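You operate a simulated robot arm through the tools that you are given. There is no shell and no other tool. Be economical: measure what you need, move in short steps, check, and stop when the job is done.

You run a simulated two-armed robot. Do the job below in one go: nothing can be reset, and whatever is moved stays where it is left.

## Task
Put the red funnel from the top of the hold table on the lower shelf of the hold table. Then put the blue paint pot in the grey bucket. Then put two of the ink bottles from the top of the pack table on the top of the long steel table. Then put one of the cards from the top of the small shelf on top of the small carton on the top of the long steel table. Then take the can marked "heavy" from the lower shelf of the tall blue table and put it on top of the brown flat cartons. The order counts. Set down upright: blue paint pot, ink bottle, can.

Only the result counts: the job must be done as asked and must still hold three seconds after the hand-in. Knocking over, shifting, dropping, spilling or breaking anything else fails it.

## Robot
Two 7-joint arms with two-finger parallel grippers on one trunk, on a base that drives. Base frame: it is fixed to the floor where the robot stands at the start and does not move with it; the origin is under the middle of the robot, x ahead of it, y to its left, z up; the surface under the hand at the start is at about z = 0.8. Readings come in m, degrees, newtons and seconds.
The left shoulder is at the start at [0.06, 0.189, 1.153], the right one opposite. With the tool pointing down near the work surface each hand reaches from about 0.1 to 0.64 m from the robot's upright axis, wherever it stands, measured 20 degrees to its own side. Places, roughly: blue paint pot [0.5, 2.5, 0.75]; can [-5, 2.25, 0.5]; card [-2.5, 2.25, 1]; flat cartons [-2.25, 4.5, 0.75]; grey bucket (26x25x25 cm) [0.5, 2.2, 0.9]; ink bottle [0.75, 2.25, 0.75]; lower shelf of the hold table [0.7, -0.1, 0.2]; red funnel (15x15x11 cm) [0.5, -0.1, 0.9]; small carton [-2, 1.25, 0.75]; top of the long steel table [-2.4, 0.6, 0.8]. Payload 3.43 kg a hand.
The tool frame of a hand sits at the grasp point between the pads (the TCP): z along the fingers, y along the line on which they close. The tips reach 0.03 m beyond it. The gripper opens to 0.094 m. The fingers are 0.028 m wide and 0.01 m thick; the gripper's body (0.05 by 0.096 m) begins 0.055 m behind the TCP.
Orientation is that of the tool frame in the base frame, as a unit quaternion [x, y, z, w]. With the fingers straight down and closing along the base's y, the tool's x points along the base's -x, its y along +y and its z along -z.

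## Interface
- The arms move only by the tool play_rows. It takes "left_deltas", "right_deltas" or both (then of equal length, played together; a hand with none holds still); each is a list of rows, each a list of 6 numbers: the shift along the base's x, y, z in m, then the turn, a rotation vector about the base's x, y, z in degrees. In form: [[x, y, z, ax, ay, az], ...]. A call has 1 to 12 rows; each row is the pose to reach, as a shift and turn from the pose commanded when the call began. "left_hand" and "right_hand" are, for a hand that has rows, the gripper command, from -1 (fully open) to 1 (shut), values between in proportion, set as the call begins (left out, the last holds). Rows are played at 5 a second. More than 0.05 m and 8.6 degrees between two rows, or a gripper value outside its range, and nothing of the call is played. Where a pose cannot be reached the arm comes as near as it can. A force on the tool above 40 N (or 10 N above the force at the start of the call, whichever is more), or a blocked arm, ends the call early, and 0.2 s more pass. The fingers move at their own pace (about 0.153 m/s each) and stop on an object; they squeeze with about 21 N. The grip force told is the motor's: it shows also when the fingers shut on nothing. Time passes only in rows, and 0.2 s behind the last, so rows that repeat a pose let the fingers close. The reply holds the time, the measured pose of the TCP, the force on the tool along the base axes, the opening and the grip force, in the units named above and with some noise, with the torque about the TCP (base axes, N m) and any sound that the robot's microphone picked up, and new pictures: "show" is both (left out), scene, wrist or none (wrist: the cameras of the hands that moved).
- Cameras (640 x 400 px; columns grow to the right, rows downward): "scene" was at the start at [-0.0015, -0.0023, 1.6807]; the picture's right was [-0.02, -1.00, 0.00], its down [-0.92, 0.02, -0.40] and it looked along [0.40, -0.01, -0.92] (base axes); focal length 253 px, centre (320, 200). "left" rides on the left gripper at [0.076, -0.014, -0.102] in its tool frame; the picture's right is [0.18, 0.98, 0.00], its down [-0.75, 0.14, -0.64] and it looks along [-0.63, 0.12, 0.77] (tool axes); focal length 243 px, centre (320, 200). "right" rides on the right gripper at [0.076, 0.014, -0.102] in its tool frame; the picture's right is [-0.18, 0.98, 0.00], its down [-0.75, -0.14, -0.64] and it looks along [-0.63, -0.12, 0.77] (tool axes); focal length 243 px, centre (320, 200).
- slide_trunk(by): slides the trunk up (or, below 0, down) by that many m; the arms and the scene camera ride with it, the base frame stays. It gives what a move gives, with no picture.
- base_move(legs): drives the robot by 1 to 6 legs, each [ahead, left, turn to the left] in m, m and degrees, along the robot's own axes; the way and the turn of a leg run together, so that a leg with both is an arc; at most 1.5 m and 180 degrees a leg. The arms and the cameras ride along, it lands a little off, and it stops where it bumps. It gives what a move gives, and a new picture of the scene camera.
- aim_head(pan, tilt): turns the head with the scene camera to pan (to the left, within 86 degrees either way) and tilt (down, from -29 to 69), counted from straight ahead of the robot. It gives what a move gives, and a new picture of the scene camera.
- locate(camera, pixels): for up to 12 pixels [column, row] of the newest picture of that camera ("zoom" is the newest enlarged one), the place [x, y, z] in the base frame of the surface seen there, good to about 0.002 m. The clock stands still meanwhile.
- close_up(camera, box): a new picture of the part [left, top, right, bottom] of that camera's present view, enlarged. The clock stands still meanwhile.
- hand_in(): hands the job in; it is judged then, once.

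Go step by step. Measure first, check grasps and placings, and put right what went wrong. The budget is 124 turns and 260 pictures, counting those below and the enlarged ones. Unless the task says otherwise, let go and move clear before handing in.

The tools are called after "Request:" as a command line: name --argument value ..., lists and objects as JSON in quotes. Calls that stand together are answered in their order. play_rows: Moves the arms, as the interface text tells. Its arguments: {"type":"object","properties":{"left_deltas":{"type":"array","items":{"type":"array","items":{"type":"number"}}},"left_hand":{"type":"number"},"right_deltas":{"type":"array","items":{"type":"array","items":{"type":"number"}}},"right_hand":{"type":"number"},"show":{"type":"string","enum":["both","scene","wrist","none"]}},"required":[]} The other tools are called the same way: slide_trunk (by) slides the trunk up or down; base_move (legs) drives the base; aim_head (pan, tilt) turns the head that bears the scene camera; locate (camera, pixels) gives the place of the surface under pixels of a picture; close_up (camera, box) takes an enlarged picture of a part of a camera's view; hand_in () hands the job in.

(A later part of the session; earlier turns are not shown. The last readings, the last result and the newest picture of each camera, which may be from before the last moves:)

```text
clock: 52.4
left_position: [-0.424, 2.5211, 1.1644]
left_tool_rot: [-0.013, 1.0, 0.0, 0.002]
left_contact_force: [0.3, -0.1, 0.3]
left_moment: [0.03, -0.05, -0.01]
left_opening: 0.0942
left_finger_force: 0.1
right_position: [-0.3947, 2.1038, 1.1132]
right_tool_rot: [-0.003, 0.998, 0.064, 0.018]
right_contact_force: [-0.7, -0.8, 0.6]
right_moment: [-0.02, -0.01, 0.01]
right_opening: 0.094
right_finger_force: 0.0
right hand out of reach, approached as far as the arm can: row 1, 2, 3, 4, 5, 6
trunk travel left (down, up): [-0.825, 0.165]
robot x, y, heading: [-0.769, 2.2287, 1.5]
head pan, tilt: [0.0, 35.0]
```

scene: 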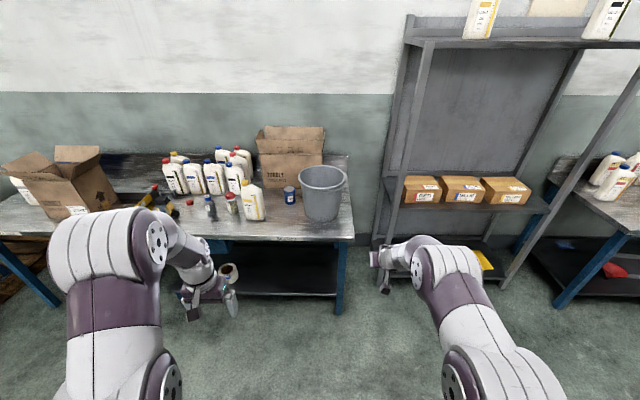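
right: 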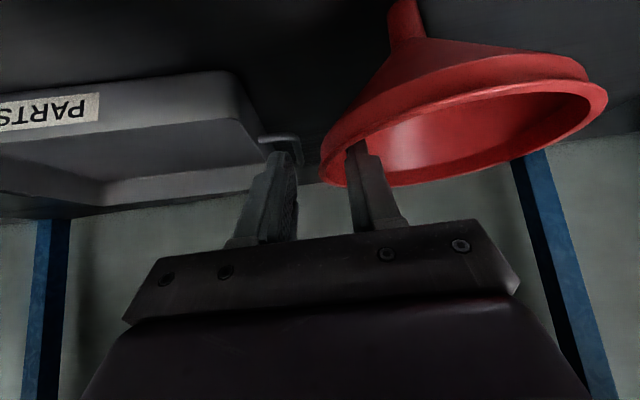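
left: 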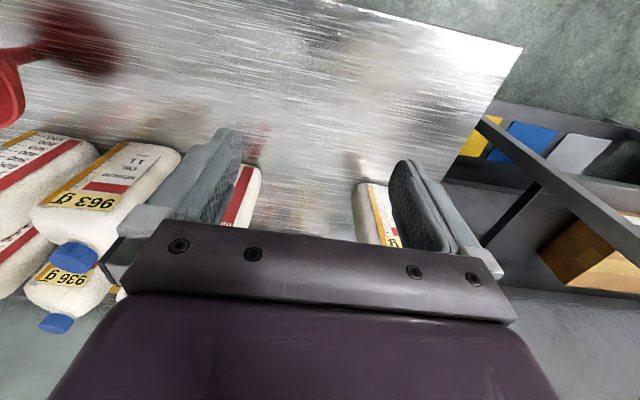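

The INK label identifies the blue-capped bottle; others must be hidden further left. I drive nearer, to about (-0.25, 2.7), to see the whole table.

Request:
base_move --legs '[[0, 0.45, -1.5], [0.45, 0, 0]]'

Request:
aim_head --pan 0 --tilt 50

```text
clock: 57.4
left_position: [0.0167, 2.9674, 1.1636]
left_tool_rot: [-0.004, 1.0, 0.0, 0.0]
left_contact_force: [0.0, 0.1, 0.5]
left_moment: [-0.01, 0.02, 0.0]
left_opening: 0.0943
left_finger_force: 0.1
right_position: [0.0386, 2.55, 1.1118]
right_tool_rot: [0.005, 0.998, 0.063, 0.019]
right_contact_force: [-0.4, -0.1, -0.5]
right_moment: [0.02, 0.0, 0.01]
right_opening: 0.0939
right_finger_force: 0.0
trunk travel left (down, up): [-0.825, 0.165]
robot x, y, heading: [-0.3306, 2.6795, 0.4]
head pan, tilt: [0.0, 35.0]
```

scene: 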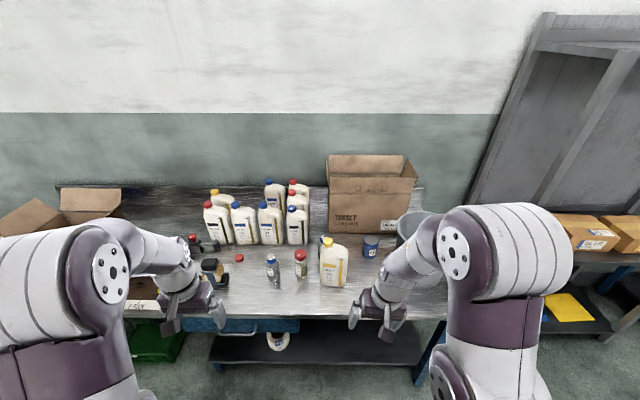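

```text
clock: 58.1
left_position: [0.0181, 2.9667, 1.163]
left_tool_rot: [-0.004, 1.0, 0.0, 0.0]
left_contact_force: [0.5, -0.2, 0.9]
left_moment: [0.03, 0.02, 0.02]
left_opening: 0.094
left_finger_force: 0.1
right_position: [0.0409, 2.5505, 1.1126]
right_tool_rot: [0.006, 0.998, 0.063, 0.018]
right_contact_force: [0.1, -0.5, -0.7]
right_moment: [-0.02, -0.02, -0.02]
right_opening: 0.0937
right_finger_force: 0.1
trunk travel left (down, up): [-0.825, 0.165]
robot x, y, heading: [-0.3363, 2.6801, 0.4]
head pan, tilt: [0.0, 50.0]
```

scene: 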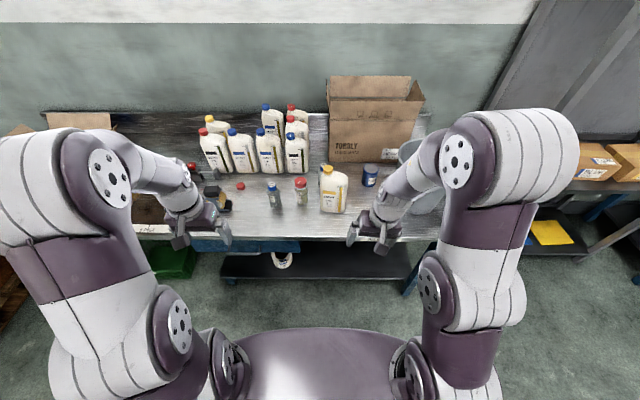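

I zoom on the bottles; something blue-capped may stand behind the yellow-capped bottle near (327,165).

Request:
close_up --camera "scene" --box '[180, 100, 440, 262]'

Request:
close_up --camera "scene" --box '[20, 100, 240, 260]'

```text
2.46 times, centred on (310, 181) of scene
```

zoom: 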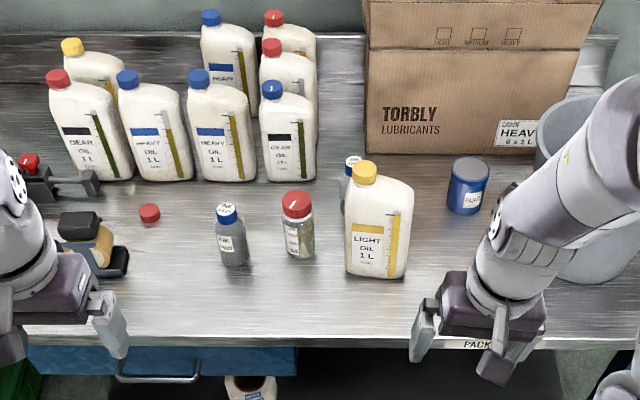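

```text
2.50 times, centred on (130, 180) of scene
```

zoom: 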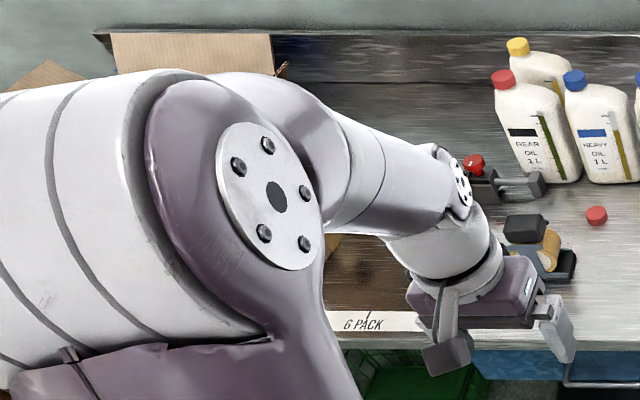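

Second ink bottle stands behind the LIGHT OIL bottle (zoom (350,170)). I measure the bottles and pot.

Request:
locate --camera "scene" --pixels '[[273, 186], [275, 200], [323, 165], [320.6, 179], [371, 167], [370, 179], [364, 180], [377, 178], [328, 169], [334, 205], [345, 178], [300.7, 181]]'

Request:
locate --camera "scene" --pixels '[[323, 210], [344, 212], [372, 187], [271, 206], [279, 206], [321, 186], [300, 204], [360, 175], [410, 142], [398, 155], [302, 195], [340, 225]]'

```text
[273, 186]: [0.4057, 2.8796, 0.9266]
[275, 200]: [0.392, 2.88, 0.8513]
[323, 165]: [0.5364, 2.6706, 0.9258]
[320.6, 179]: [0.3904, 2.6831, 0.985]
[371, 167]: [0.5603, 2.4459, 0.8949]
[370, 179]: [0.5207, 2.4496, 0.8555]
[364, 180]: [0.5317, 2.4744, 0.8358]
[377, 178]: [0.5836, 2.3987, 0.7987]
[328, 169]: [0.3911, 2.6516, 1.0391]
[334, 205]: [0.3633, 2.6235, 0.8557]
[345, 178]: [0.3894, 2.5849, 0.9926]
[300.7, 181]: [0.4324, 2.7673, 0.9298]
```

```text
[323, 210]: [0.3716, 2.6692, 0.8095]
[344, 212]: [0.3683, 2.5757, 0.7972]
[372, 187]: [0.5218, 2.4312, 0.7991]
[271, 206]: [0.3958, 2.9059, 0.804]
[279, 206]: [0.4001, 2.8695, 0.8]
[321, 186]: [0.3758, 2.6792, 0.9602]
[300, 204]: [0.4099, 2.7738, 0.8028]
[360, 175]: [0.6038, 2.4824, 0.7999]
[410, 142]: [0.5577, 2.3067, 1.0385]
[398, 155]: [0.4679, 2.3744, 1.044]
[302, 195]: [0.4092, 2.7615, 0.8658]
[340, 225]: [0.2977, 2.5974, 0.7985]
```

Pot centre ≈(0.556,2.446), r≈0.035, top 0.895; bucket rim centre ≈(0.45,2.252), r≈0.123, z 1.044. I drive to about (-0.07,2.55); hands pass above everything (tips ≥1.08).

Request:
base_move --legs '[[0, -0.13, 0], [0.26, 0, 0]]'

```text
clock: 60.9
left_position: [0.2803, 2.8401, 1.164]
left_tool_rot: [-0.005, 1.0, 0.001, -0.001]
left_contact_force: [-0.1, -0.4, -0.7]
left_moment: [0.0, -0.01, 0.03]
left_opening: 0.0938
left_finger_force: 0.0
right_position: [0.3044, 2.423, 1.1122]
right_tool_rot: [0.004, 0.998, 0.064, 0.018]
right_contact_force: [-0.4, -0.3, -0.2]
right_moment: [0.01, 0.03, 0.01]
right_opening: 0.0937
right_finger_force: 0.0
trunk travel left (down, up): [-0.825, 0.165]
robot x, y, heading: [-0.0662, 2.5519, 0.4]
head pan, tilt: [0.0, 50.0]
```

scene: 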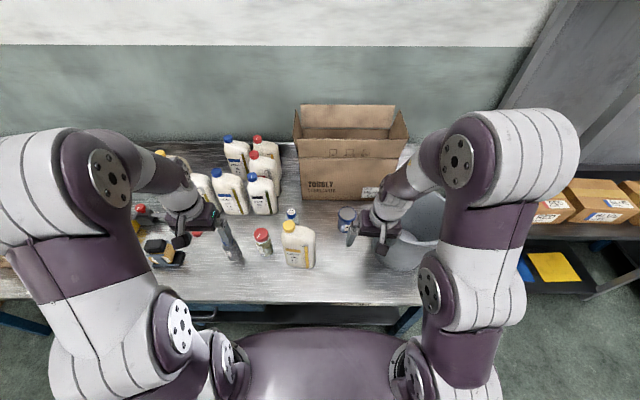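

I check the box front and pot from here, then move the right hand over the pot with a slight forward pitch.

Request:
locate --camera "scene" --pixels '[[335, 185], [345, 155], [345, 210], [342, 222], [330, 200], [291, 212]]'

Request:
play_rows --right_deltas '[[0.03, 0.0, 0.02, -4, 0, 0], [0.07, 0.005, 0.03, -7.3, -3, 0], [0.11, 0.01, 0.03, -7.3, -8, 0], [0.15, 0.015, 0.02, -7.3, -10, 0], [0.19, 0.02, 0, -7.3, -10, 0], [0.22, 0.023, -0.03, -7.3, -10, 0], [0.22, 0.023, -0.07, -7.3, -10, 0]]' --show "both"

```text
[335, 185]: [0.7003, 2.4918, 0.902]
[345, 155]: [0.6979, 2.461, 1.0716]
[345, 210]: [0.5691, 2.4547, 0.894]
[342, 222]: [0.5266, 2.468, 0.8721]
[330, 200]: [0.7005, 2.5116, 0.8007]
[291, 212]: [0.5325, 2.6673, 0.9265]
```

```text
clock: 62.5
left_position: [0.282, 2.8402, 1.163]
left_tool_rot: [-0.005, 1.0, 0.0, 0.0]
left_contact_force: [0.2, 0.1, 0.3]
left_moment: [0.01, 0.01, 0.0]
left_opening: 0.0937
left_finger_force: 0.1
right_position: [0.4274, 2.4411, 1.0704]
right_tool_rot: [-0.008, 0.988, 0.051, 0.144]
right_contact_force: [-1.4, 0.1, 1.0]
right_moment: [0.0, -0.01, -0.04]
right_opening: 0.0937
right_finger_force: 0.0
right hand out of reach, approached as far as the arm can: row 1, 2, 3, 4, 5, 6, 7
trunk travel left (down, up): [-0.825, 0.165]
robot x, y, heading: [-0.069, 2.5527, 0.4]
head pan, tilt: [0.0, 50.0]
```

scene: 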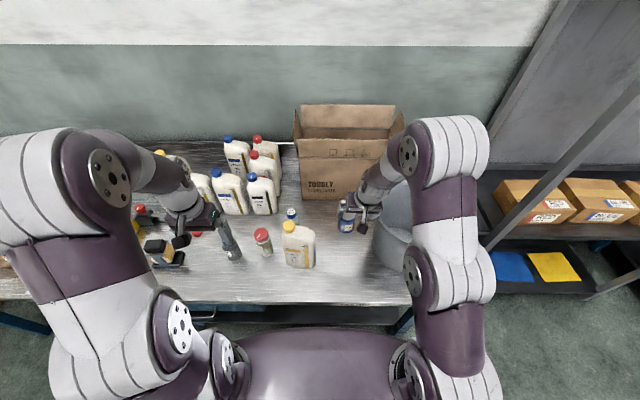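
right: 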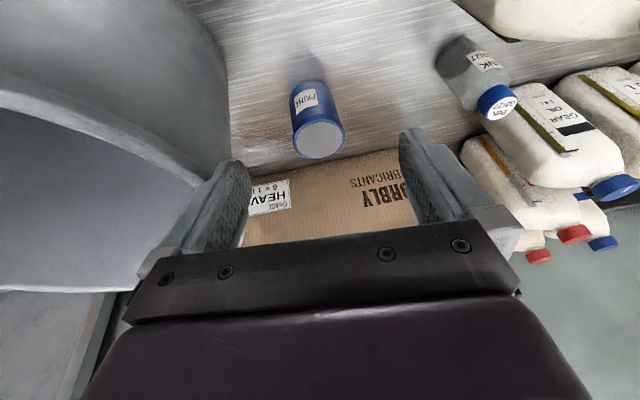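

The hand stopped short at x 0.427 (reach complaint even on tiny rows: some joint limit). I try again from here in small steps.

Request:
play_rows --right_deltas '[[0.02, 0.0, 0, -2, 0, 0], [0.04, 0.002, 0, -5, 0, 0], [0.06, 0.003, 0, -6, 0, 0], [0.08, 0.004, 0, -6, 0, 0], [0.1, 0.005, 0, -6, 0, 0]]' --show "wrist"

```text
clock: 63.7
left_position: [0.2813, 2.8381, 1.1648]
left_tool_rot: [-0.005, 1.0, 0.0, -0.001]
left_contact_force: [0.2, -0.4, 1.1]
left_moment: [0.0, -0.03, 0.01]
left_opening: 0.0935
left_finger_force: 0.1
right_position: [0.5181, 2.4309, 1.0703]
right_tool_rot: [-0.016, 0.986, -0.045, 0.163]
right_contact_force: [-1.5, 4.9, -0.4]
right_moment: [-0.22, -0.15, -0.18]
right_opening: 0.0942
right_finger_force: 0.1
right hand out of reach, approached as far as the arm can: row 1, 2, 3, 4, 5
trunk travel left (down, up): [-0.825, 0.165]
robot x, y, heading: [-0.0674, 2.5531, 0.5]
head pan, tilt: [0.0, 50.0]
```

right: 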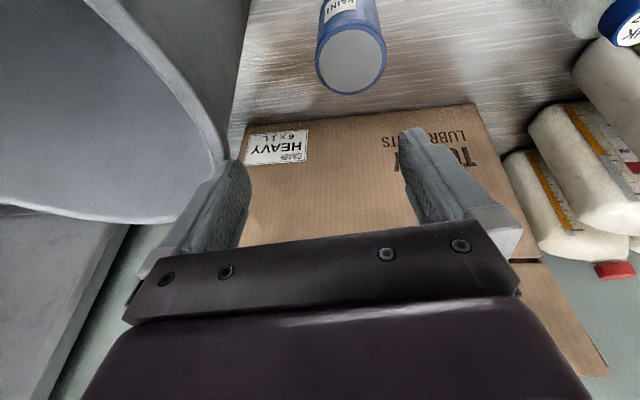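

A 4.9 N side force shows; the right finger may be touching the bucket rim near (225,165). I lift and shift left, correcting the roll.

Request:
play_rows --right_deltas '[[0, 0.0, 0.03, 0, 0, 0], [0, 0.01, 0.05, 2, 0, 0], [0.01, 0.02, 0.06, 5, 0, 0], [0.01, 0.02, 0.06, 5, 4, 0]]' --show "both"

```text
clock: 64.7
left_position: [0.2815, 2.8393, 1.1637]
left_tool_rot: [-0.006, 1.0, 0.0, 0.0]
left_contact_force: [0.6, 0.4, -0.2]
left_moment: [-0.01, 0.02, 0.02]
left_opening: 0.0941
left_finger_force: 0.1
right_position: [0.5245, 2.4526, 1.131]
right_tool_rot: [0.003, 0.992, 0.011, 0.125]
right_contact_force: [-0.1, -0.8, -0.3]
right_moment: [0.01, 0.03, 0.0]
right_opening: 0.0939
right_finger_force: 0.0
trunk travel left (down, up): [-0.825, 0.165]
robot x, y, heading: [-0.0666, 2.5516, 0.5]
head pan, tilt: [0.0, 50.0]
```

scene: 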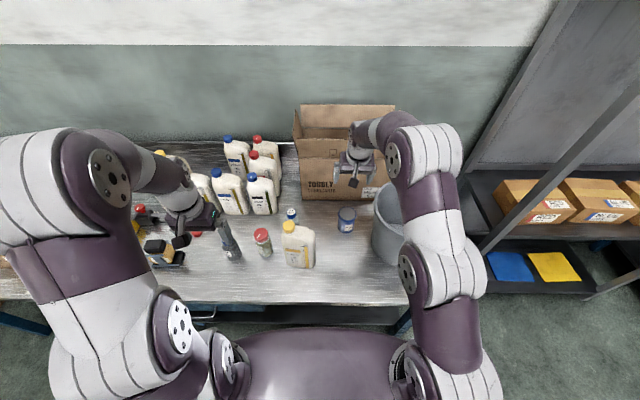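
right: 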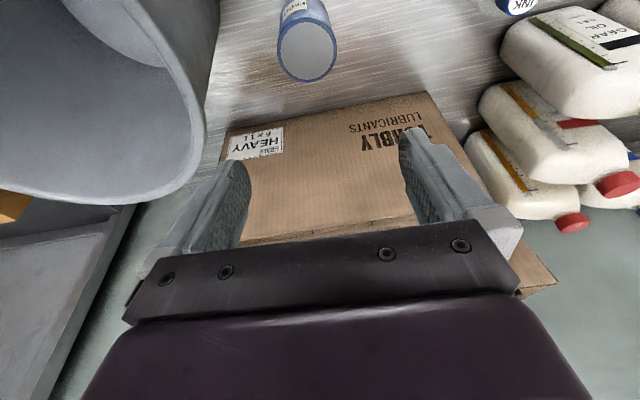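

Force is gone and the pose is clean (pitch 14°). I check that the bucket has not shifted and locate the pot from the wrist.

Request:
locate --camera "right" --pixels '[[307, 50], [282, 60], [333, 60], [308, 80], [205, 120], [180, 190], [100, 202], [200, 60], [60, 10]]'

Request:
locate --camera "scene" --pixels '[[375, 212], [384, 190], [347, 208], [347, 217]]'

```text
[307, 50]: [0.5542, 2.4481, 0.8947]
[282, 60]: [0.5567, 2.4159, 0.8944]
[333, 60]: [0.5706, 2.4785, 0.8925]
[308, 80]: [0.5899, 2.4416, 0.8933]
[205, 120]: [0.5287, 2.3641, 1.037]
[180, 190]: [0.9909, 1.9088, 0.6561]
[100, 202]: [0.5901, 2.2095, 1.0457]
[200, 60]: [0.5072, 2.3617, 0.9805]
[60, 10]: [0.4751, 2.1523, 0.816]
```

```text
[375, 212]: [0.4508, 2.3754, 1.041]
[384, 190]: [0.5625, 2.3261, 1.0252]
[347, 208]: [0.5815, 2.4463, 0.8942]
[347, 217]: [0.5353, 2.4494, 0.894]
```

Pot centre (0.560,2.447), r 0.032. The bucket sits at about (0.465,2.249), within a centimetre of before. I descend over the pot.

Request:
play_rows --right_deltas '[[0.018, -0.003, -0.03, 0, 0, 0], [0.0355, -0.0055, -0.07, 0, 0, 0], [0.0355, -0.0055, -0.11, 0, 0, 0], [0.0355, -0.0055, -0.15, 0, 0, 0], [0.0355, -0.0055, -0.19, 0, 0, 0]]' --right_hand -0.8 --show "both"

```text
clock: 65.9
left_position: [0.2821, 2.8388, 1.1651]
left_tool_rot: [-0.005, 1.0, 0.001, -0.001]
left_contact_force: [-0.2, -0.3, 1.3]
left_moment: [0.01, 0.01, 0.0]
left_opening: 0.0939
left_finger_force: 0.0
right_position: [0.5603, 2.4485, 0.9391]
right_tool_rot: [0.003, 0.992, 0.012, 0.125]
right_contact_force: [-0.1, -0.4, 0.3]
right_moment: [0.0, 0.02, 0.01]
right_opening: 0.0846
right_finger_force: 0.1
trunk travel left (down, up): [-0.825, 0.165]
robot x, y, heading: [-0.0679, 2.5544, 0.7]
head pan, tilt: [0.0, 50.0]
```

scene: 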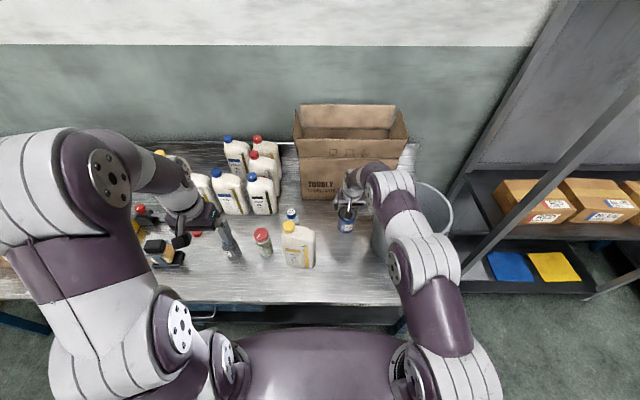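
right: 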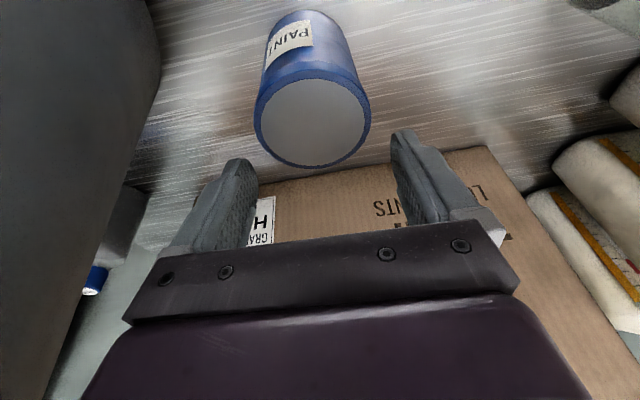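

The forearm passes near the bucket; I check its height before descending further, and the pot alignment.

Request:
locate --camera "scene" --pixels '[[375, 175], [395, 185], [385, 200], [400, 215], [420, 240], [392, 225], [425, 190], [450, 220], [430, 232], [378, 235]]'

Request:
close_up --camera "scene" --box '[320, 150, 480, 300]'

Request:
locate --camera "right" --pixels '[[257, 115], [368, 115], [312, 165], [315, 72]]'

```text
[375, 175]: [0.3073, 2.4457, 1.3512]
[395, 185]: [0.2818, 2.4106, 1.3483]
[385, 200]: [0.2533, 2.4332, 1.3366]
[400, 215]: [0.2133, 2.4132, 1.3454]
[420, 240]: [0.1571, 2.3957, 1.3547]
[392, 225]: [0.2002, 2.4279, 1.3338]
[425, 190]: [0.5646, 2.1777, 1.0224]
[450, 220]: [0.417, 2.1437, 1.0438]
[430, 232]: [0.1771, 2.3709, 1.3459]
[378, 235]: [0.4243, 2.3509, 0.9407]
```

```text
2.67 times, centred on (400, 225) of scene
```

zoom: 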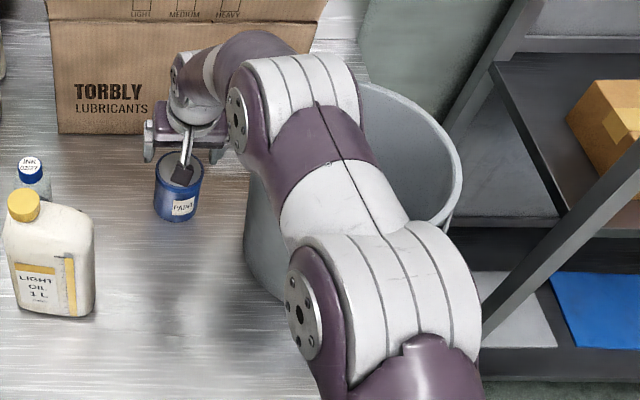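

```text
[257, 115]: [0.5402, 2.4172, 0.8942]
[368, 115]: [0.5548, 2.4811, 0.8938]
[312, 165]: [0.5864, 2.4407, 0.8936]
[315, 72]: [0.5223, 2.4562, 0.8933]
```

Forearm is well above (≈1.34). Pot centre (0.554,2.449). I descend 0.077 m with a -5 mm x trim.

Request:
play_rows --right_deltas '[[-0.005, 0, -0.03, 0, 0, 0], [-0.005, 0, -0.06, 0, 0, 0], [-0.005, 0, -0.077, 0, 0, 0], [-0.005, 0, -0.077, 0, 0, 0]]' --show "none"

Request:
play_rows --right_deltas '[[0, 0, 0, 0, 0, 0], [0, 0, 0, 0, 0, 0], [0, 0, 0, 0, 0, 0]]' --right_hand 1 --show "wrist"

```text
clock: 66.9
left_position: [0.2803, 2.8396, 1.1641]
left_tool_rot: [-0.005, 1.0, 0.001, 0.0]
left_contact_force: [-0.5, -0.3, 0.3]
left_moment: [0.02, -0.03, 0.0]
left_opening: 0.094
left_finger_force: 0.1
right_position: [0.5548, 2.4481, 0.8624]
right_tool_rot: [0.003, 0.992, 0.012, 0.125]
right_contact_force: [1.1, 0.7, -0.6]
right_moment: [-0.03, 0.01, 0.01]
right_opening: 0.0848
right_finger_force: 0.1
trunk travel left (down, up): [-0.825, 0.165]
robot x, y, heading: [-0.0687, 2.5499, 0.5]
head pan, tilt: [0.0, 50.0]
```

```text
clock: 67.7
left_position: [0.2808, 2.8391, 1.1635]
left_tool_rot: [-0.005, 1.0, 0.0, -0.001]
left_contact_force: [0.2, 0.2, 0.3]
left_moment: [-0.03, 0.02, 0.01]
left_opening: 0.0939
left_finger_force: 0.0
right_position: [0.554, 2.4492, 0.8643]
right_tool_rot: [0.003, 0.992, 0.012, 0.125]
right_contact_force: [1.8, 0.4, -0.3]
right_moment: [-0.05, -0.01, 0.06]
right_opening: 0.0761
right_finger_force: 21.3
trunk travel left (down, up): [-0.825, 0.165]
robot x, y, heading: [-0.0717, 2.5531, 0.8]
head pan, tilt: [0.0, 50.0]
```

right: 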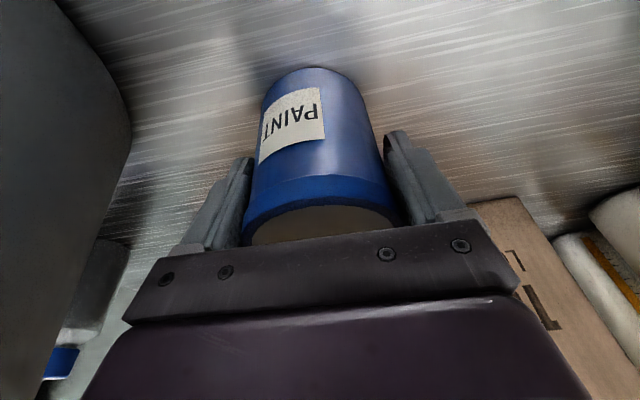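

Gripped (0.076 m, 21 N). I lift 0.29 m straight up.

Request:
play_rows --right_deltas '[[0, 0, 0.03, 0, 0, 0], [0, 0, 0.07, 0, 0, 0], [0, 0, 0.11, 0, 0, 0], [0, 0, 0.15, 0, 0, 0], [0, 0, 0.19, 0, 0, 0], [0, 0, 0.23, 0, 0, 0], [0, 0, 0.27, 0, 0, 0], [0, 0, 0.3, 0, 0, 0]]' --show "both"

```text
clock: 69.5
left_position: [0.2802, 2.8392, 1.1634]
left_tool_rot: [-0.006, 1.0, 0.001, 0.001]
left_contact_force: [-0.2, 0.6, 0.6]
left_moment: [0.0, -0.04, -0.01]
left_opening: 0.0941
left_finger_force: 0.1
right_position: [0.5529, 2.448, 1.1634]
right_tool_rot: [0.003, 0.992, 0.011, 0.125]
right_contact_force: [-0.6, 0.2, -4.9]
right_moment: [0.02, 0.0, 0.01]
right_opening: 0.0758
right_finger_force: 20.6
trunk travel left (down, up): [-0.825, 0.165]
robot x, y, heading: [-0.0672, 2.553, 0.4]
head pan, tilt: [0.0, 50.0]
```

scene: 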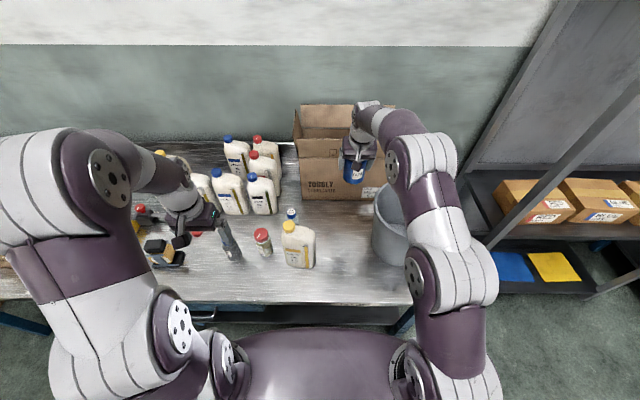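
right: 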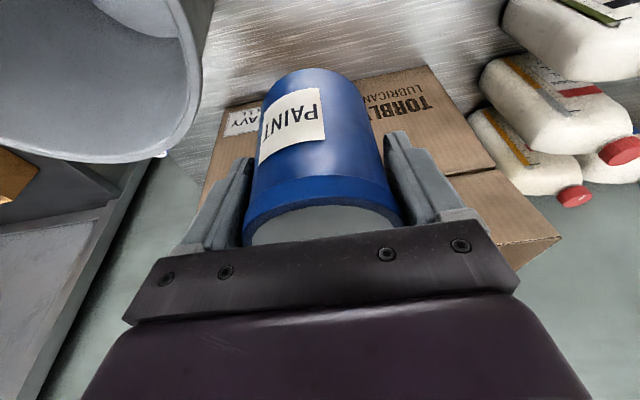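

Held, clear of the rim (pot bottom ≈1.10). I carry it over the bucket centre.

Request:
play_rows --right_deltas '[[-0.015, -0.033, 0.005, 0, 0, 0], [-0.03, -0.066, 0.01, 0, 0, 0], [-0.045, -0.1, 0.01, 0, 0, 0], [-0.06, -0.133, 0.01, 0, 0, 0], [-0.075, -0.166, 0.01, 0, 0, 0], [-0.088, -0.198, 0.01, 0, 0, 0]]' --show "both"

```text
clock: 70.9
left_position: [0.2804, 2.8386, 1.1643]
left_tool_rot: [-0.005, 1.0, 0.001, 0.0]
left_contact_force: [0.2, 0.7, 0.4]
left_moment: [0.02, -0.01, 0.0]
left_opening: 0.0942
left_finger_force: 0.1
right_position: [0.4669, 2.2492, 1.1711]
right_tool_rot: [0.003, 0.992, 0.013, 0.125]
right_contact_force: [-0.2, 0.3, -4.0]
right_moment: [-0.02, 0.0, 0.01]
right_opening: 0.0761
right_finger_force: 21.3
trunk travel left (down, up): [-0.825, 0.165]
robot x, y, heading: [-0.072, 2.5499, 0.6]
head pan, tilt: [0.0, 50.0]
```

scene: 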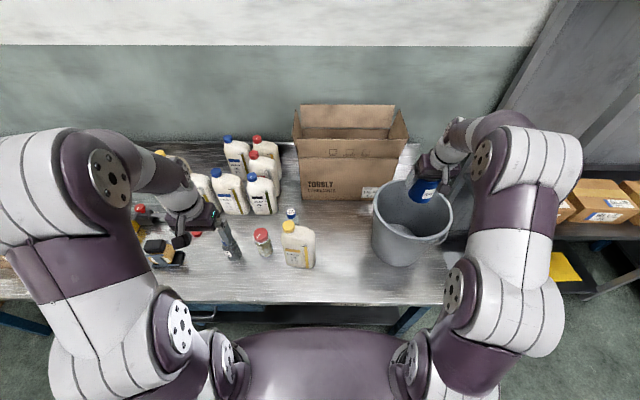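
right: 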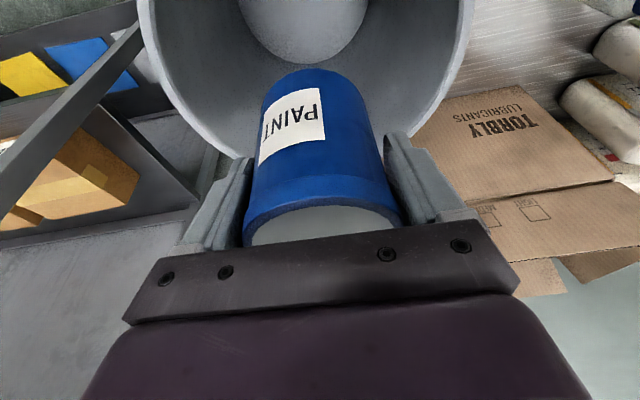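

The bucket's inside is visible; I measure its floor and rim for centring.

Request:
locate --camera "right" --pixels '[[305, 15], [305, 55], [245, 20], [362, 20], [150, 60], [465, 60], [215, 130], [420, 130]]'

Request:
locate --camera "scene" --pixels '[[374, 212], [452, 212], [405, 240], [395, 230], [380, 185], [412, 237], [390, 225], [415, 228], [435, 236]]'

```text
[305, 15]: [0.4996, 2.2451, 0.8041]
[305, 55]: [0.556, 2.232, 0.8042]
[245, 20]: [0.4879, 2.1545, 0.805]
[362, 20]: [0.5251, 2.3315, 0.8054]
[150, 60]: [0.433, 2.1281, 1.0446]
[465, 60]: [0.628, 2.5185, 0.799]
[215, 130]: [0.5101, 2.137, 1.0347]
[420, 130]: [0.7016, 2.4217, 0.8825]
```

```text
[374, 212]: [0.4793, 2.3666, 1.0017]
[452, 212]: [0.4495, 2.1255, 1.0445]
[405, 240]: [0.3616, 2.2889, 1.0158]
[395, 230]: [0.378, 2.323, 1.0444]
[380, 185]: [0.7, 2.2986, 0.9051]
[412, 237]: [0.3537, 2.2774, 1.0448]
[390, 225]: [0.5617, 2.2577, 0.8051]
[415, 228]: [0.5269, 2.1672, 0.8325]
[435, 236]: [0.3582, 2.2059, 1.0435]
```

Bucket centre ≈(0.472,2.245), floor z 0.805. I'll set the pot slightly past centre (x 0.508) so the wrist camera clears the near wall, lowering most of the way.

Request:
play_rows --right_deltas '[[0.02, -0.002, 0, 0, 0, 0], [0.041, -0.004, 0, 0, 0, 0], [0.041, -0.004, -0.04, 0, 0, 0], [0.041, -0.004, -0.08, 0, 0, 0], [0.041, -0.004, -0.12, 0, 0, 0], [0.041, -0.004, -0.16, 0, 0, 0], [0.041, -0.004, -0.2, 0, 0, 0], [0.041, -0.004, -0.24, 0, 0, 0], [0.041, -0.004, -0.27, 0, 0, 0]]' --show "both"

```text
clock: 72.9
left_position: [0.2813, 2.8395, 1.1632]
left_tool_rot: [-0.005, 1.0, 0.0, -0.001]
left_contact_force: [0.4, -0.2, 0.6]
left_moment: [0.01, 0.02, 0.0]
left_opening: 0.094
left_finger_force: 0.0
right_position: [0.5066, 2.2463, 0.9015]
right_tool_rot: [0.004, 0.992, 0.012, 0.125]
right_contact_force: [0.1, 0.6, -4.4]
right_moment: [-0.06, -0.01, 0.02]
right_opening: 0.0765
right_finger_force: 21.2
trunk travel left (down, up): [-0.825, 0.165]
robot x, y, heading: [-0.0672, 2.5485, 0.6]
head pan, tilt: [0.0, 50.0]
```

scene: 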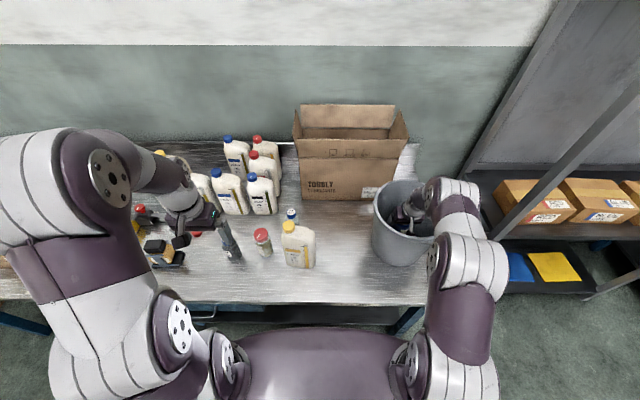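
right: 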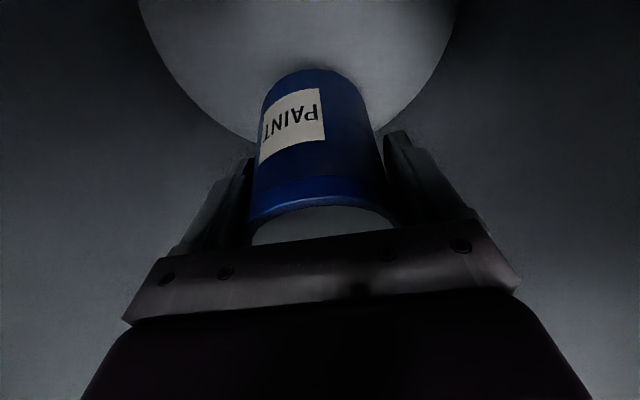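

No contact; pot is inside, above the floor. I lower the last 3 cm gently.

Request:
play_rows --right_deltas '[[0, 0, -0.015, 0, 0, 0], [0, 0, -0.025, 0, 0, 0], [0, 0, -0.029, 0, 0, 0], [0, 0, -0.032, 0, 0, 0]]' --show "none"

```text
clock: 73.9
left_position: [0.2812, 2.8381, 1.1646]
left_tool_rot: [-0.005, 1.0, 0.0, 0.0]
left_contact_force: [-0.4, -0.3, -0.1]
left_moment: [0.01, 0.03, 0.0]
left_opening: 0.0943
left_finger_force: 0.0
right_position: [0.508, 2.2471, 0.8705]
right_tool_rot: [0.002, 0.992, 0.012, 0.126]
right_contact_force: [0.3, 0.1, -3.9]
right_moment: [0.01, 0.01, 0.0]
right_opening: 0.0762
right_finger_force: 21.1
trunk travel left (down, up): [-0.825, 0.165]
robot x, y, heading: [-0.0703, 2.5503, 0.7]
head pan, tilt: [0.0, 50.0]
```

Request:
play_rows --right_deltas '[[0, 0, -0.003, 0, 0, 0], [0, 0, -0.005, 0, 0, 0]]' --show "none"

```text
clock: 74.5
left_position: [0.2789, 2.8395, 1.1657]
left_tool_rot: [-0.005, 1.0, 0.0, 0.001]
left_contact_force: [0.2, -0.7, 0.7]
left_moment: [-0.04, 0.0, 0.01]
left_opening: 0.094
left_finger_force: 0.1
right_position: [0.5085, 2.2463, 0.8705]
right_tool_rot: [0.003, 0.992, 0.011, 0.129]
right_contact_force: [-0.4, -0.3, 16.0]
right_moment: [0.04, 0.22, -0.03]
right_opening: 0.0763
right_finger_force: 21.1
trunk travel left (down, up): [-0.825, 0.165]
robot x, y, heading: [-0.0684, 2.554, 0.6]
head pan, tilt: [0.0, 50.0]
```

The pot now touches the bucket floor (16 N up). I ease 3 mm, open, and rise straight out.

Request:
play_rows --right_deltas '[[0, 0, 0.004, 0, 0, 0], [0, 0, 0.004, 0, 0, 0]]' --show "none"

Request:
play_rows --right_deltas '[[0, 0, 0, 0, 0, 0], [0, 0, 0, 0, 0, 0], [0, 0, 0.03, 0, 0, 0], [0, 0, 0.07, 0, 0, 0], [0, 0, 0.11, 0, 0, 0], [0, 0, 0.15, 0, 0, 0], [0, 0, 0.19, 0, 0, 0], [0, 0, 0.23, 0, 0, 0], [0, 0, 0.27, 0, 0, 0], [0, 0, 0.3, 0, 0, 0]]' --right_hand -1 --show "both"

```text
clock: 75.1
left_position: [0.2805, 2.8397, 1.1641]
left_tool_rot: [-0.006, 1.0, 0.0, -0.001]
left_contact_force: [-0.1, 0.1, 0.0]
left_moment: [0.03, -0.01, 0.02]
left_opening: 0.0939
left_finger_force: 0.1
right_position: [0.5064, 2.2472, 0.8705]
right_tool_rot: [0.003, 0.992, 0.011, 0.125]
right_contact_force: [0.7, 0.1, 1.7]
right_moment: [-0.06, -0.19, 0.01]
right_opening: 0.0763
right_finger_force: 20.7
trunk travel left (down, up): [-0.825, 0.165]
robot x, y, heading: [-0.067, 2.5529, 0.5]
head pan, tilt: [0.0, 50.0]
```

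```text
clock: 77.3
left_position: [0.2788, 2.8385, 1.1642]
left_tool_rot: [-0.005, 1.0, 0.001, 0.0]
left_contact_force: [0.2, -0.5, 0.4]
left_moment: [0.02, -0.02, 0.01]
left_opening: 0.094
left_finger_force: 0.0
right_position: [0.5072, 2.2461, 1.1709]
right_tool_rot: [0.004, 0.992, 0.011, 0.125]
right_contact_force: [-0.1, 0.6, -0.4]
right_moment: [0.0, 0.02, -0.04]
right_opening: 0.094
right_finger_force: 0.0
trunk travel left (down, up): [-0.825, 0.165]
robot x, y, heading: [-0.0691, 2.5537, 0.3]
head pan, tilt: [0.0, 50.0]
```

scene: 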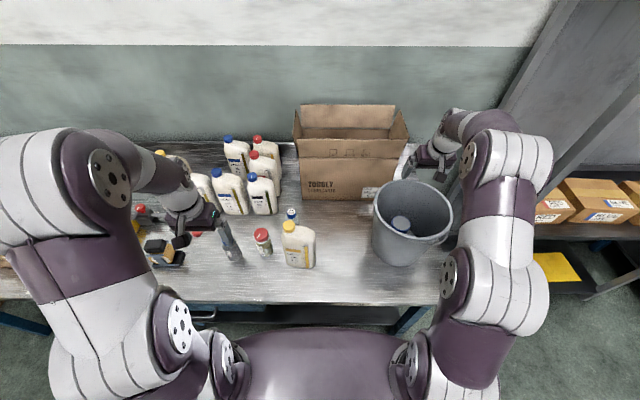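
right: 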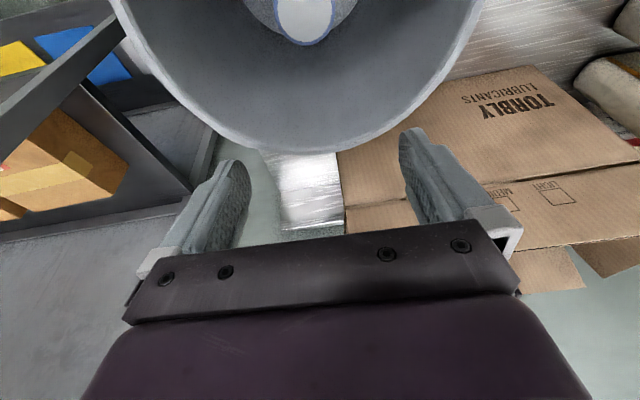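

The pot stands in the bucket (400,225). Next the ink bottles: I shift the base 0.2 m left, after checking the open box on the left with the head.

Request:
aim_head --pan 45 --tilt 45

```text
clock: 78.4
left_position: [0.2805, 2.8387, 1.1633]
left_tool_rot: [-0.005, 1.0, 0.0, 0.0]
left_contact_force: [0.0, 0.1, 1.1]
left_moment: [0.02, 0.01, 0.0]
left_opening: 0.094
left_finger_force: 0.1
right_position: [0.5064, 2.2457, 1.1692]
right_tool_rot: [0.004, 0.992, 0.012, 0.126]
right_contact_force: [0.1, 0.6, -0.1]
right_moment: [0.02, -0.02, 0.0]
right_opening: 0.0941
right_finger_force: 0.0
trunk travel left (down, up): [-0.825, 0.165]
robot x, y, heading: [-0.0672, 2.5496, 0.4]
head pan, tilt: [45.0, 45.0]
```

scene: 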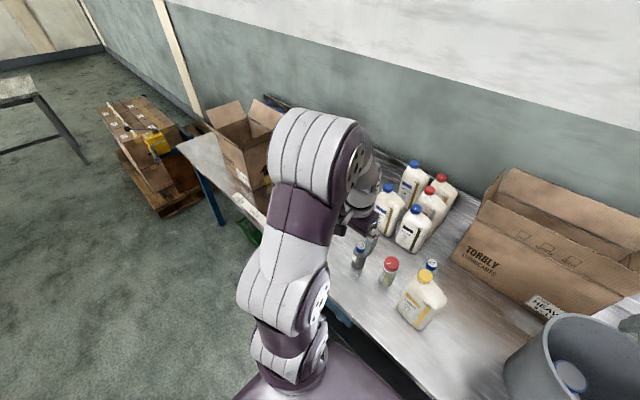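

Request:
locate --camera "scene" --pixels '[[262, 170], [245, 165], [262, 105], [225, 105], [360, 245], [358, 262], [431, 263], [428, 273], [391, 263]]'

Request:
base_move --legs '[[0, 0.2, 0]]'

Request:
aim_head --pan 10 --tilt 52

```text
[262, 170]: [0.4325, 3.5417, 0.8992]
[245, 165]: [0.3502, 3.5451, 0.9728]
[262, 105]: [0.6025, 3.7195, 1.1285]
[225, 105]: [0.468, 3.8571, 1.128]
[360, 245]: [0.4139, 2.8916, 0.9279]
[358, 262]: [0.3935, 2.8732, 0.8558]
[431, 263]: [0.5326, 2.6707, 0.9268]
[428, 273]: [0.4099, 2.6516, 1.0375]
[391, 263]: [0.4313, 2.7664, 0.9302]
```

```text
clock: 80.0
left_position: [0.2781, 3.0386, 1.1645]
left_tool_rot: [-0.006, 1.0, 0.002, 0.0]
left_contact_force: [-0.4, -0.3, -0.5]
left_moment: [-0.01, 0.01, 0.01]
left_opening: 0.0938
left_finger_force: 0.0
right_position: [0.5053, 2.4447, 1.1691]
right_tool_rot: [0.003, 0.992, 0.012, 0.126]
right_contact_force: [0.2, -0.6, 0.2]
right_moment: [0.02, 0.02, -0.02]
right_opening: 0.0939
right_finger_force: 0.1
trunk travel left (down, up): [-0.825, 0.165]
robot x, y, heading: [-0.07, 2.7518, 0.9]
head pan, tilt: [45.0, 45.0]
```

scene: 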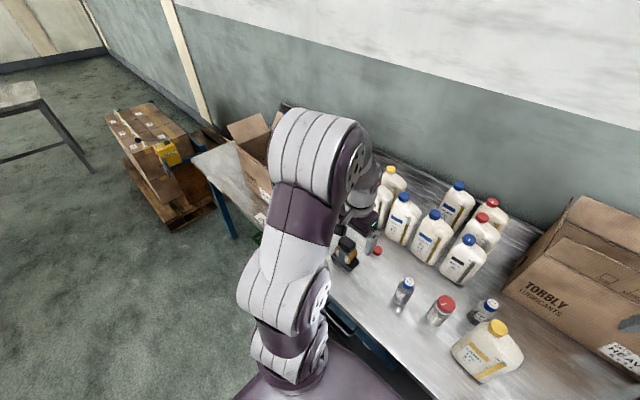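

```text
clock: 81.0
left_position: [0.2796, 3.0384, 1.1633]
left_tool_rot: [-0.006, 1.0, -0.001, 0.001]
left_contact_force: [0.5, 0.5, 0.2]
left_moment: [0.01, -0.01, 0.02]
left_opening: 0.0938
left_finger_force: 0.2
right_position: [0.5052, 2.4462, 1.1684]
right_tool_rot: [0.003, 0.992, 0.011, 0.125]
right_contact_force: [0.5, 0.3, 0.0]
right_moment: [-0.01, -0.02, 0.03]
right_opening: 0.094
right_finger_force: 0.0
trunk travel left (down, up): [-0.825, 0.165]
robot x, y, heading: [-0.0704, 2.7528, 0.4]
head pan, tilt: [10.0, 52.0]
```

scene: 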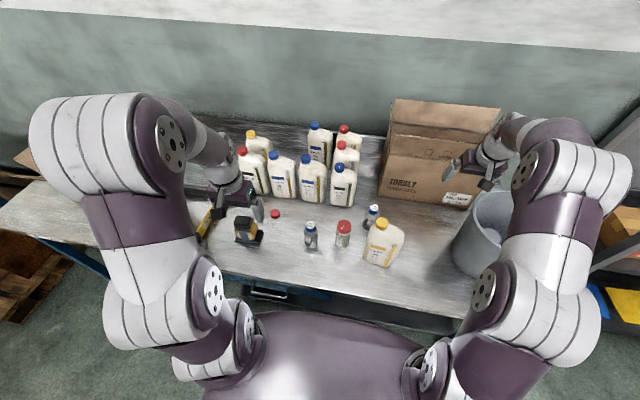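

Both ink bottles are clear: caps at (373,210) and (310,227). I zoom and measure.

Request:
close_up --camera "scene" --box '[290, 190, 410, 275]'

Request:
locate --camera "zoom" --pixels '[[112, 192], [108, 230], [88, 225], [140, 225], [113, 185], [443, 100], [435, 115], [420, 140], [455, 100], [432, 98], [410, 150], [520, 200]]'

```text
4.71 times, centred on (350, 232) of scene
```

zoom: 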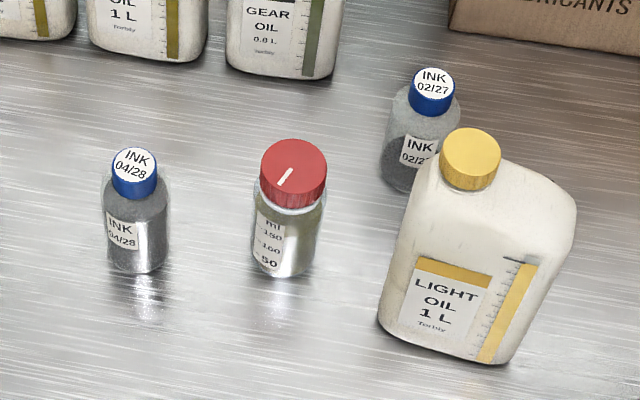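

```text
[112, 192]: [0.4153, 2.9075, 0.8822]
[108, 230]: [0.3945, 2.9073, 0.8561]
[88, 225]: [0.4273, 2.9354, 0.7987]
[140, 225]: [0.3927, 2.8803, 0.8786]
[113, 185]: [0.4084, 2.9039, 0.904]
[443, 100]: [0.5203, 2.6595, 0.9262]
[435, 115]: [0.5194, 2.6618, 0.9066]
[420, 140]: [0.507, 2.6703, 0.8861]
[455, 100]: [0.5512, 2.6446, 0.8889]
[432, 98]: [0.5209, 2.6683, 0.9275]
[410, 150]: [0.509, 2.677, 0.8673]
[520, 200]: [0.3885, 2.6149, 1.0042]
```

Request:
locate --camera "zoom" --pixels '[[134, 152], [134, 165], [134, 178], [116, 166], [154, 164], [434, 72], [434, 82], [434, 96], [413, 82], [453, 82], [500, 150], [560, 190]]'

```text
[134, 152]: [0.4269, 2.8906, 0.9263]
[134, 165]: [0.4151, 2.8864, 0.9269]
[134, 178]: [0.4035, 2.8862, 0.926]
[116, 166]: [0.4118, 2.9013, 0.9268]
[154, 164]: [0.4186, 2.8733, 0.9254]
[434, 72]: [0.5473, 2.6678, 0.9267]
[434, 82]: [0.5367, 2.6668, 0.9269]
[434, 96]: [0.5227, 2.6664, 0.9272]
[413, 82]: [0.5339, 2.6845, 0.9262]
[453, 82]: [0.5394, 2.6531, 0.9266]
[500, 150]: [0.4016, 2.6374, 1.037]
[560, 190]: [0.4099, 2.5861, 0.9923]
```

Ink 02/27 is at (0.536,2.668), ink 04/28 at (0.415,2.887), tops 0.927. To keep the wrist camera off the oil bottle I yaw the right hand -45° and make it vertical while moving above ink 02/27.

Request:
play_rows --right_deltas '[[0.005, 0.04, 0.01, 0.9, 2.2, -7.4], [0.01, 0.08, 0.01, 1.8, 4.5, -14.9], [0.015, 0.12, 0.01, 2.7, 6.8, -22.3], [0.02, 0.16, 0.01, 3.6, 9, -29.8], [0.025, 0.195, 0.01, 4.5, 11.3, -37.2], [0.031, 0.222, 0.01, 5.4, 13.6, -44.7], [0.031, 0.222, -0.03, 5.4, 13.6, -44.7], [0.031, 0.222, -0.07, 5.4, 13.6, -44.7]]' --right_hand -0.7 --show "both"

```text
clock: 82.8
left_position: [0.2806, 3.041, 1.1642]
left_tool_rot: [-0.006, 1.0, 0.0, -0.001]
left_contact_force: [0.1, 0.0, 0.0]
left_moment: [-0.04, 0.03, 0.01]
left_opening: 0.0939
left_finger_force: 0.0
right_position: [0.512, 2.6613, 1.0807]
right_tool_rot: [0.386, 0.922, 0.007, 0.004]
right_contact_force: [-0.3, -0.3, 0.4]
right_moment: [0.01, 0.04, -0.02]
right_opening: 0.0802
right_finger_force: 0.1
right hand out of reach, approached as far as the arm can: row 3, 4, 5, 6, 7, 8
trunk travel left (down, up): [-0.825, 0.165]
robot x, y, heading: [-0.0732, 2.75, 0.6]
head pan, tilt: [10.0, 52.0]
```

scene: 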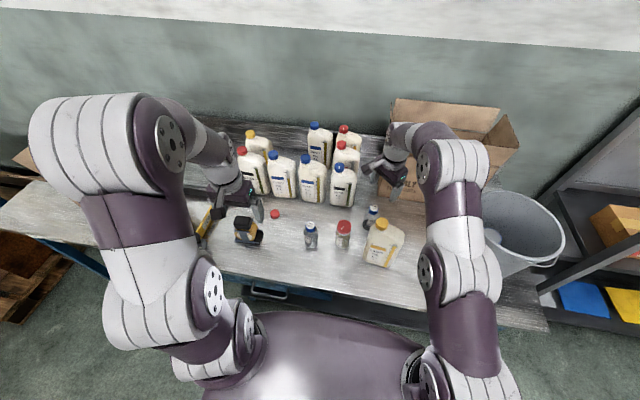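
right: 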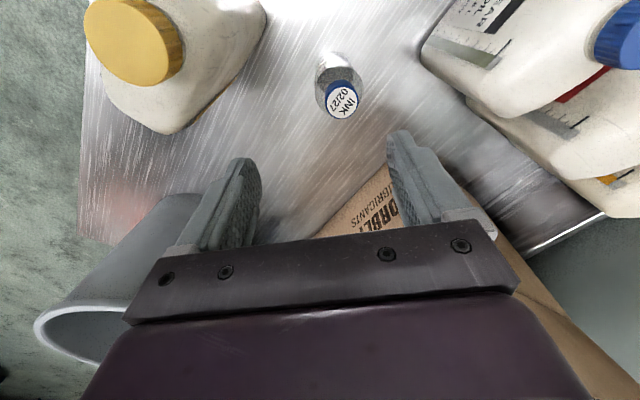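

Vertical and yawed; 2.4 cm short in x, at this height only probably. I go lower to z 0.98 and retry x.

Request:
play_rows --right_deltas '[[0.005, 0.002, -0.04, 0, 0, 0], [0.015, 0.005, -0.07, 0, 0, 0], [0.024, 0.007, -0.1, 0, 0, 0], [0.024, 0.007, -0.1, 0, 0, 0]]' --show "wrist"

```text
clock: 83.8
left_position: [0.2789, 3.0405, 1.1639]
left_tool_rot: [-0.005, 1.0, 0.0, 0.0]
left_contact_force: [0.4, 0.4, -0.4]
left_moment: [0.0, 0.0, 0.0]
left_opening: 0.094
left_finger_force: 0.1
right_position: [0.5319, 2.6692, 0.9823]
right_tool_rot: [0.387, 0.922, 0.008, 0.005]
right_contact_force: [-0.3, 0.5, -0.6]
right_moment: [-0.01, 0.02, -0.02]
right_opening: 0.0799
right_finger_force: 0.1
trunk travel left (down, up): [-0.825, 0.165]
robot x, y, heading: [-0.0698, 2.7533, 0.8]
head pan, tilt: [10.0, 52.0]
```

right: 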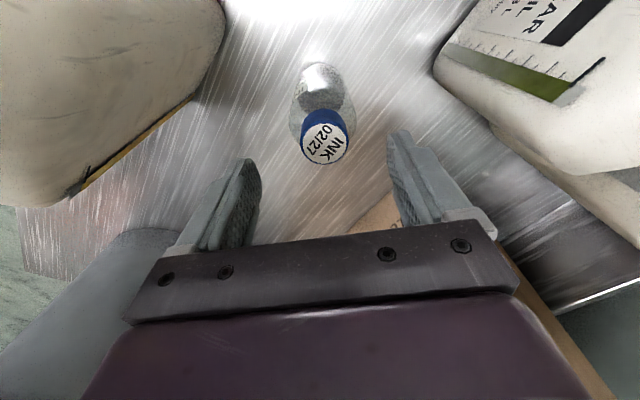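

Close above the cap; I measure its centre for the last alignment.

Request:
locate --camera "right" --pixels '[[304, 145], [346, 140], [325, 163], [325, 143], [90, 185], [160, 110], [185, 90]]'

```text
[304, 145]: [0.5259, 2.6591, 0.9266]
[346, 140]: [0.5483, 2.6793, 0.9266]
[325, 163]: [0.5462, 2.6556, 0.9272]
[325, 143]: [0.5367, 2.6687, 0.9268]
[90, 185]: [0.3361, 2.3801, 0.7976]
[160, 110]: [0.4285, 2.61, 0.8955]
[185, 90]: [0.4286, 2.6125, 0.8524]
```

Cap centre (0.537,2.669). I descend to z 0.882 and close.

Request:
play_rows --right_deltas '[[0.005, 0, -0.03, 0, 0, 0], [0.005, 0, -0.06, 0, 0, 0], [0.005, 0, -0.09, 0, 0, 0], [0.005, 0, -0.1, 0, 0, 0]]' --show "none"

Request:
play_rows --right_deltas '[[0, 0, 0, 0, 0, 0], [0, 0, 0, 0, 0, 0], [0, 0, 0, 0, 0, 0]]' --right_hand 1 --show "both"

```text
clock: 84.8
left_position: [0.2791, 3.0411, 1.1627]
left_tool_rot: [-0.006, 1.0, 0.0, -0.001]
left_contact_force: [0.6, -0.6, 0.3]
left_moment: [0.0, -0.01, -0.02]
left_opening: 0.0942
left_finger_force: 0.0
right_position: [0.5371, 2.6688, 0.8825]
right_tool_rot: [0.388, 0.922, 0.009, 0.005]
right_contact_force: [-0.1, 0.7, 0.1]
right_moment: [-0.01, 0.0, -0.02]
right_opening: 0.0799
right_finger_force: 0.0
trunk travel left (down, up): [-0.825, 0.165]
robot x, y, heading: [-0.0696, 2.7504, 0.8]
head pan, tilt: [10.0, 52.0]
```

```text
clock: 85.7
left_position: [0.2782, 3.0398, 1.1632]
left_tool_rot: [-0.005, 1.0, 0.0, 0.0]
left_contact_force: [-0.2, 0.8, -0.1]
left_moment: [-0.03, 0.0, -0.01]
left_opening: 0.094
left_finger_force: 0.0
right_position: [0.5355, 2.6698, 0.8824]
right_tool_rot: [0.386, 0.922, 0.008, 0.006]
right_contact_force: [-0.3, 0.0, 0.4]
right_moment: [-0.06, 0.06, -0.05]
right_opening: 0.0551
right_finger_force: 20.9
trunk travel left (down, up): [-0.825, 0.165]
robot x, y, heading: [-0.0704, 2.7522, 0.4]
head pan, tilt: [10.0, 52.0]
```

scene: 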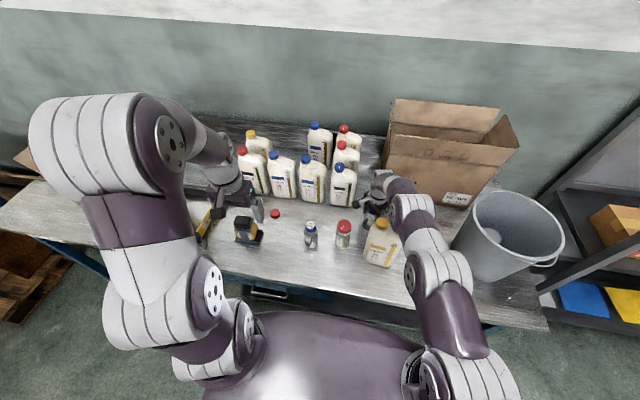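
right: 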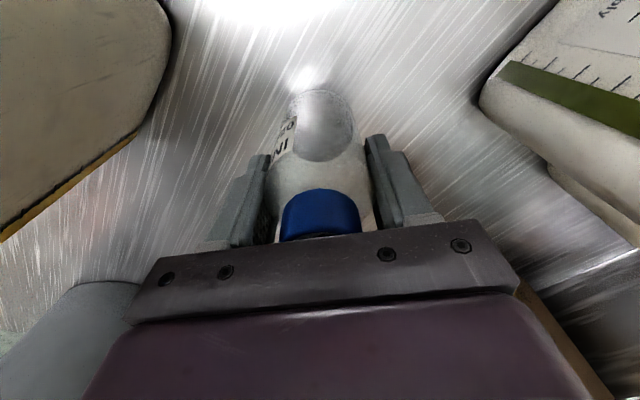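

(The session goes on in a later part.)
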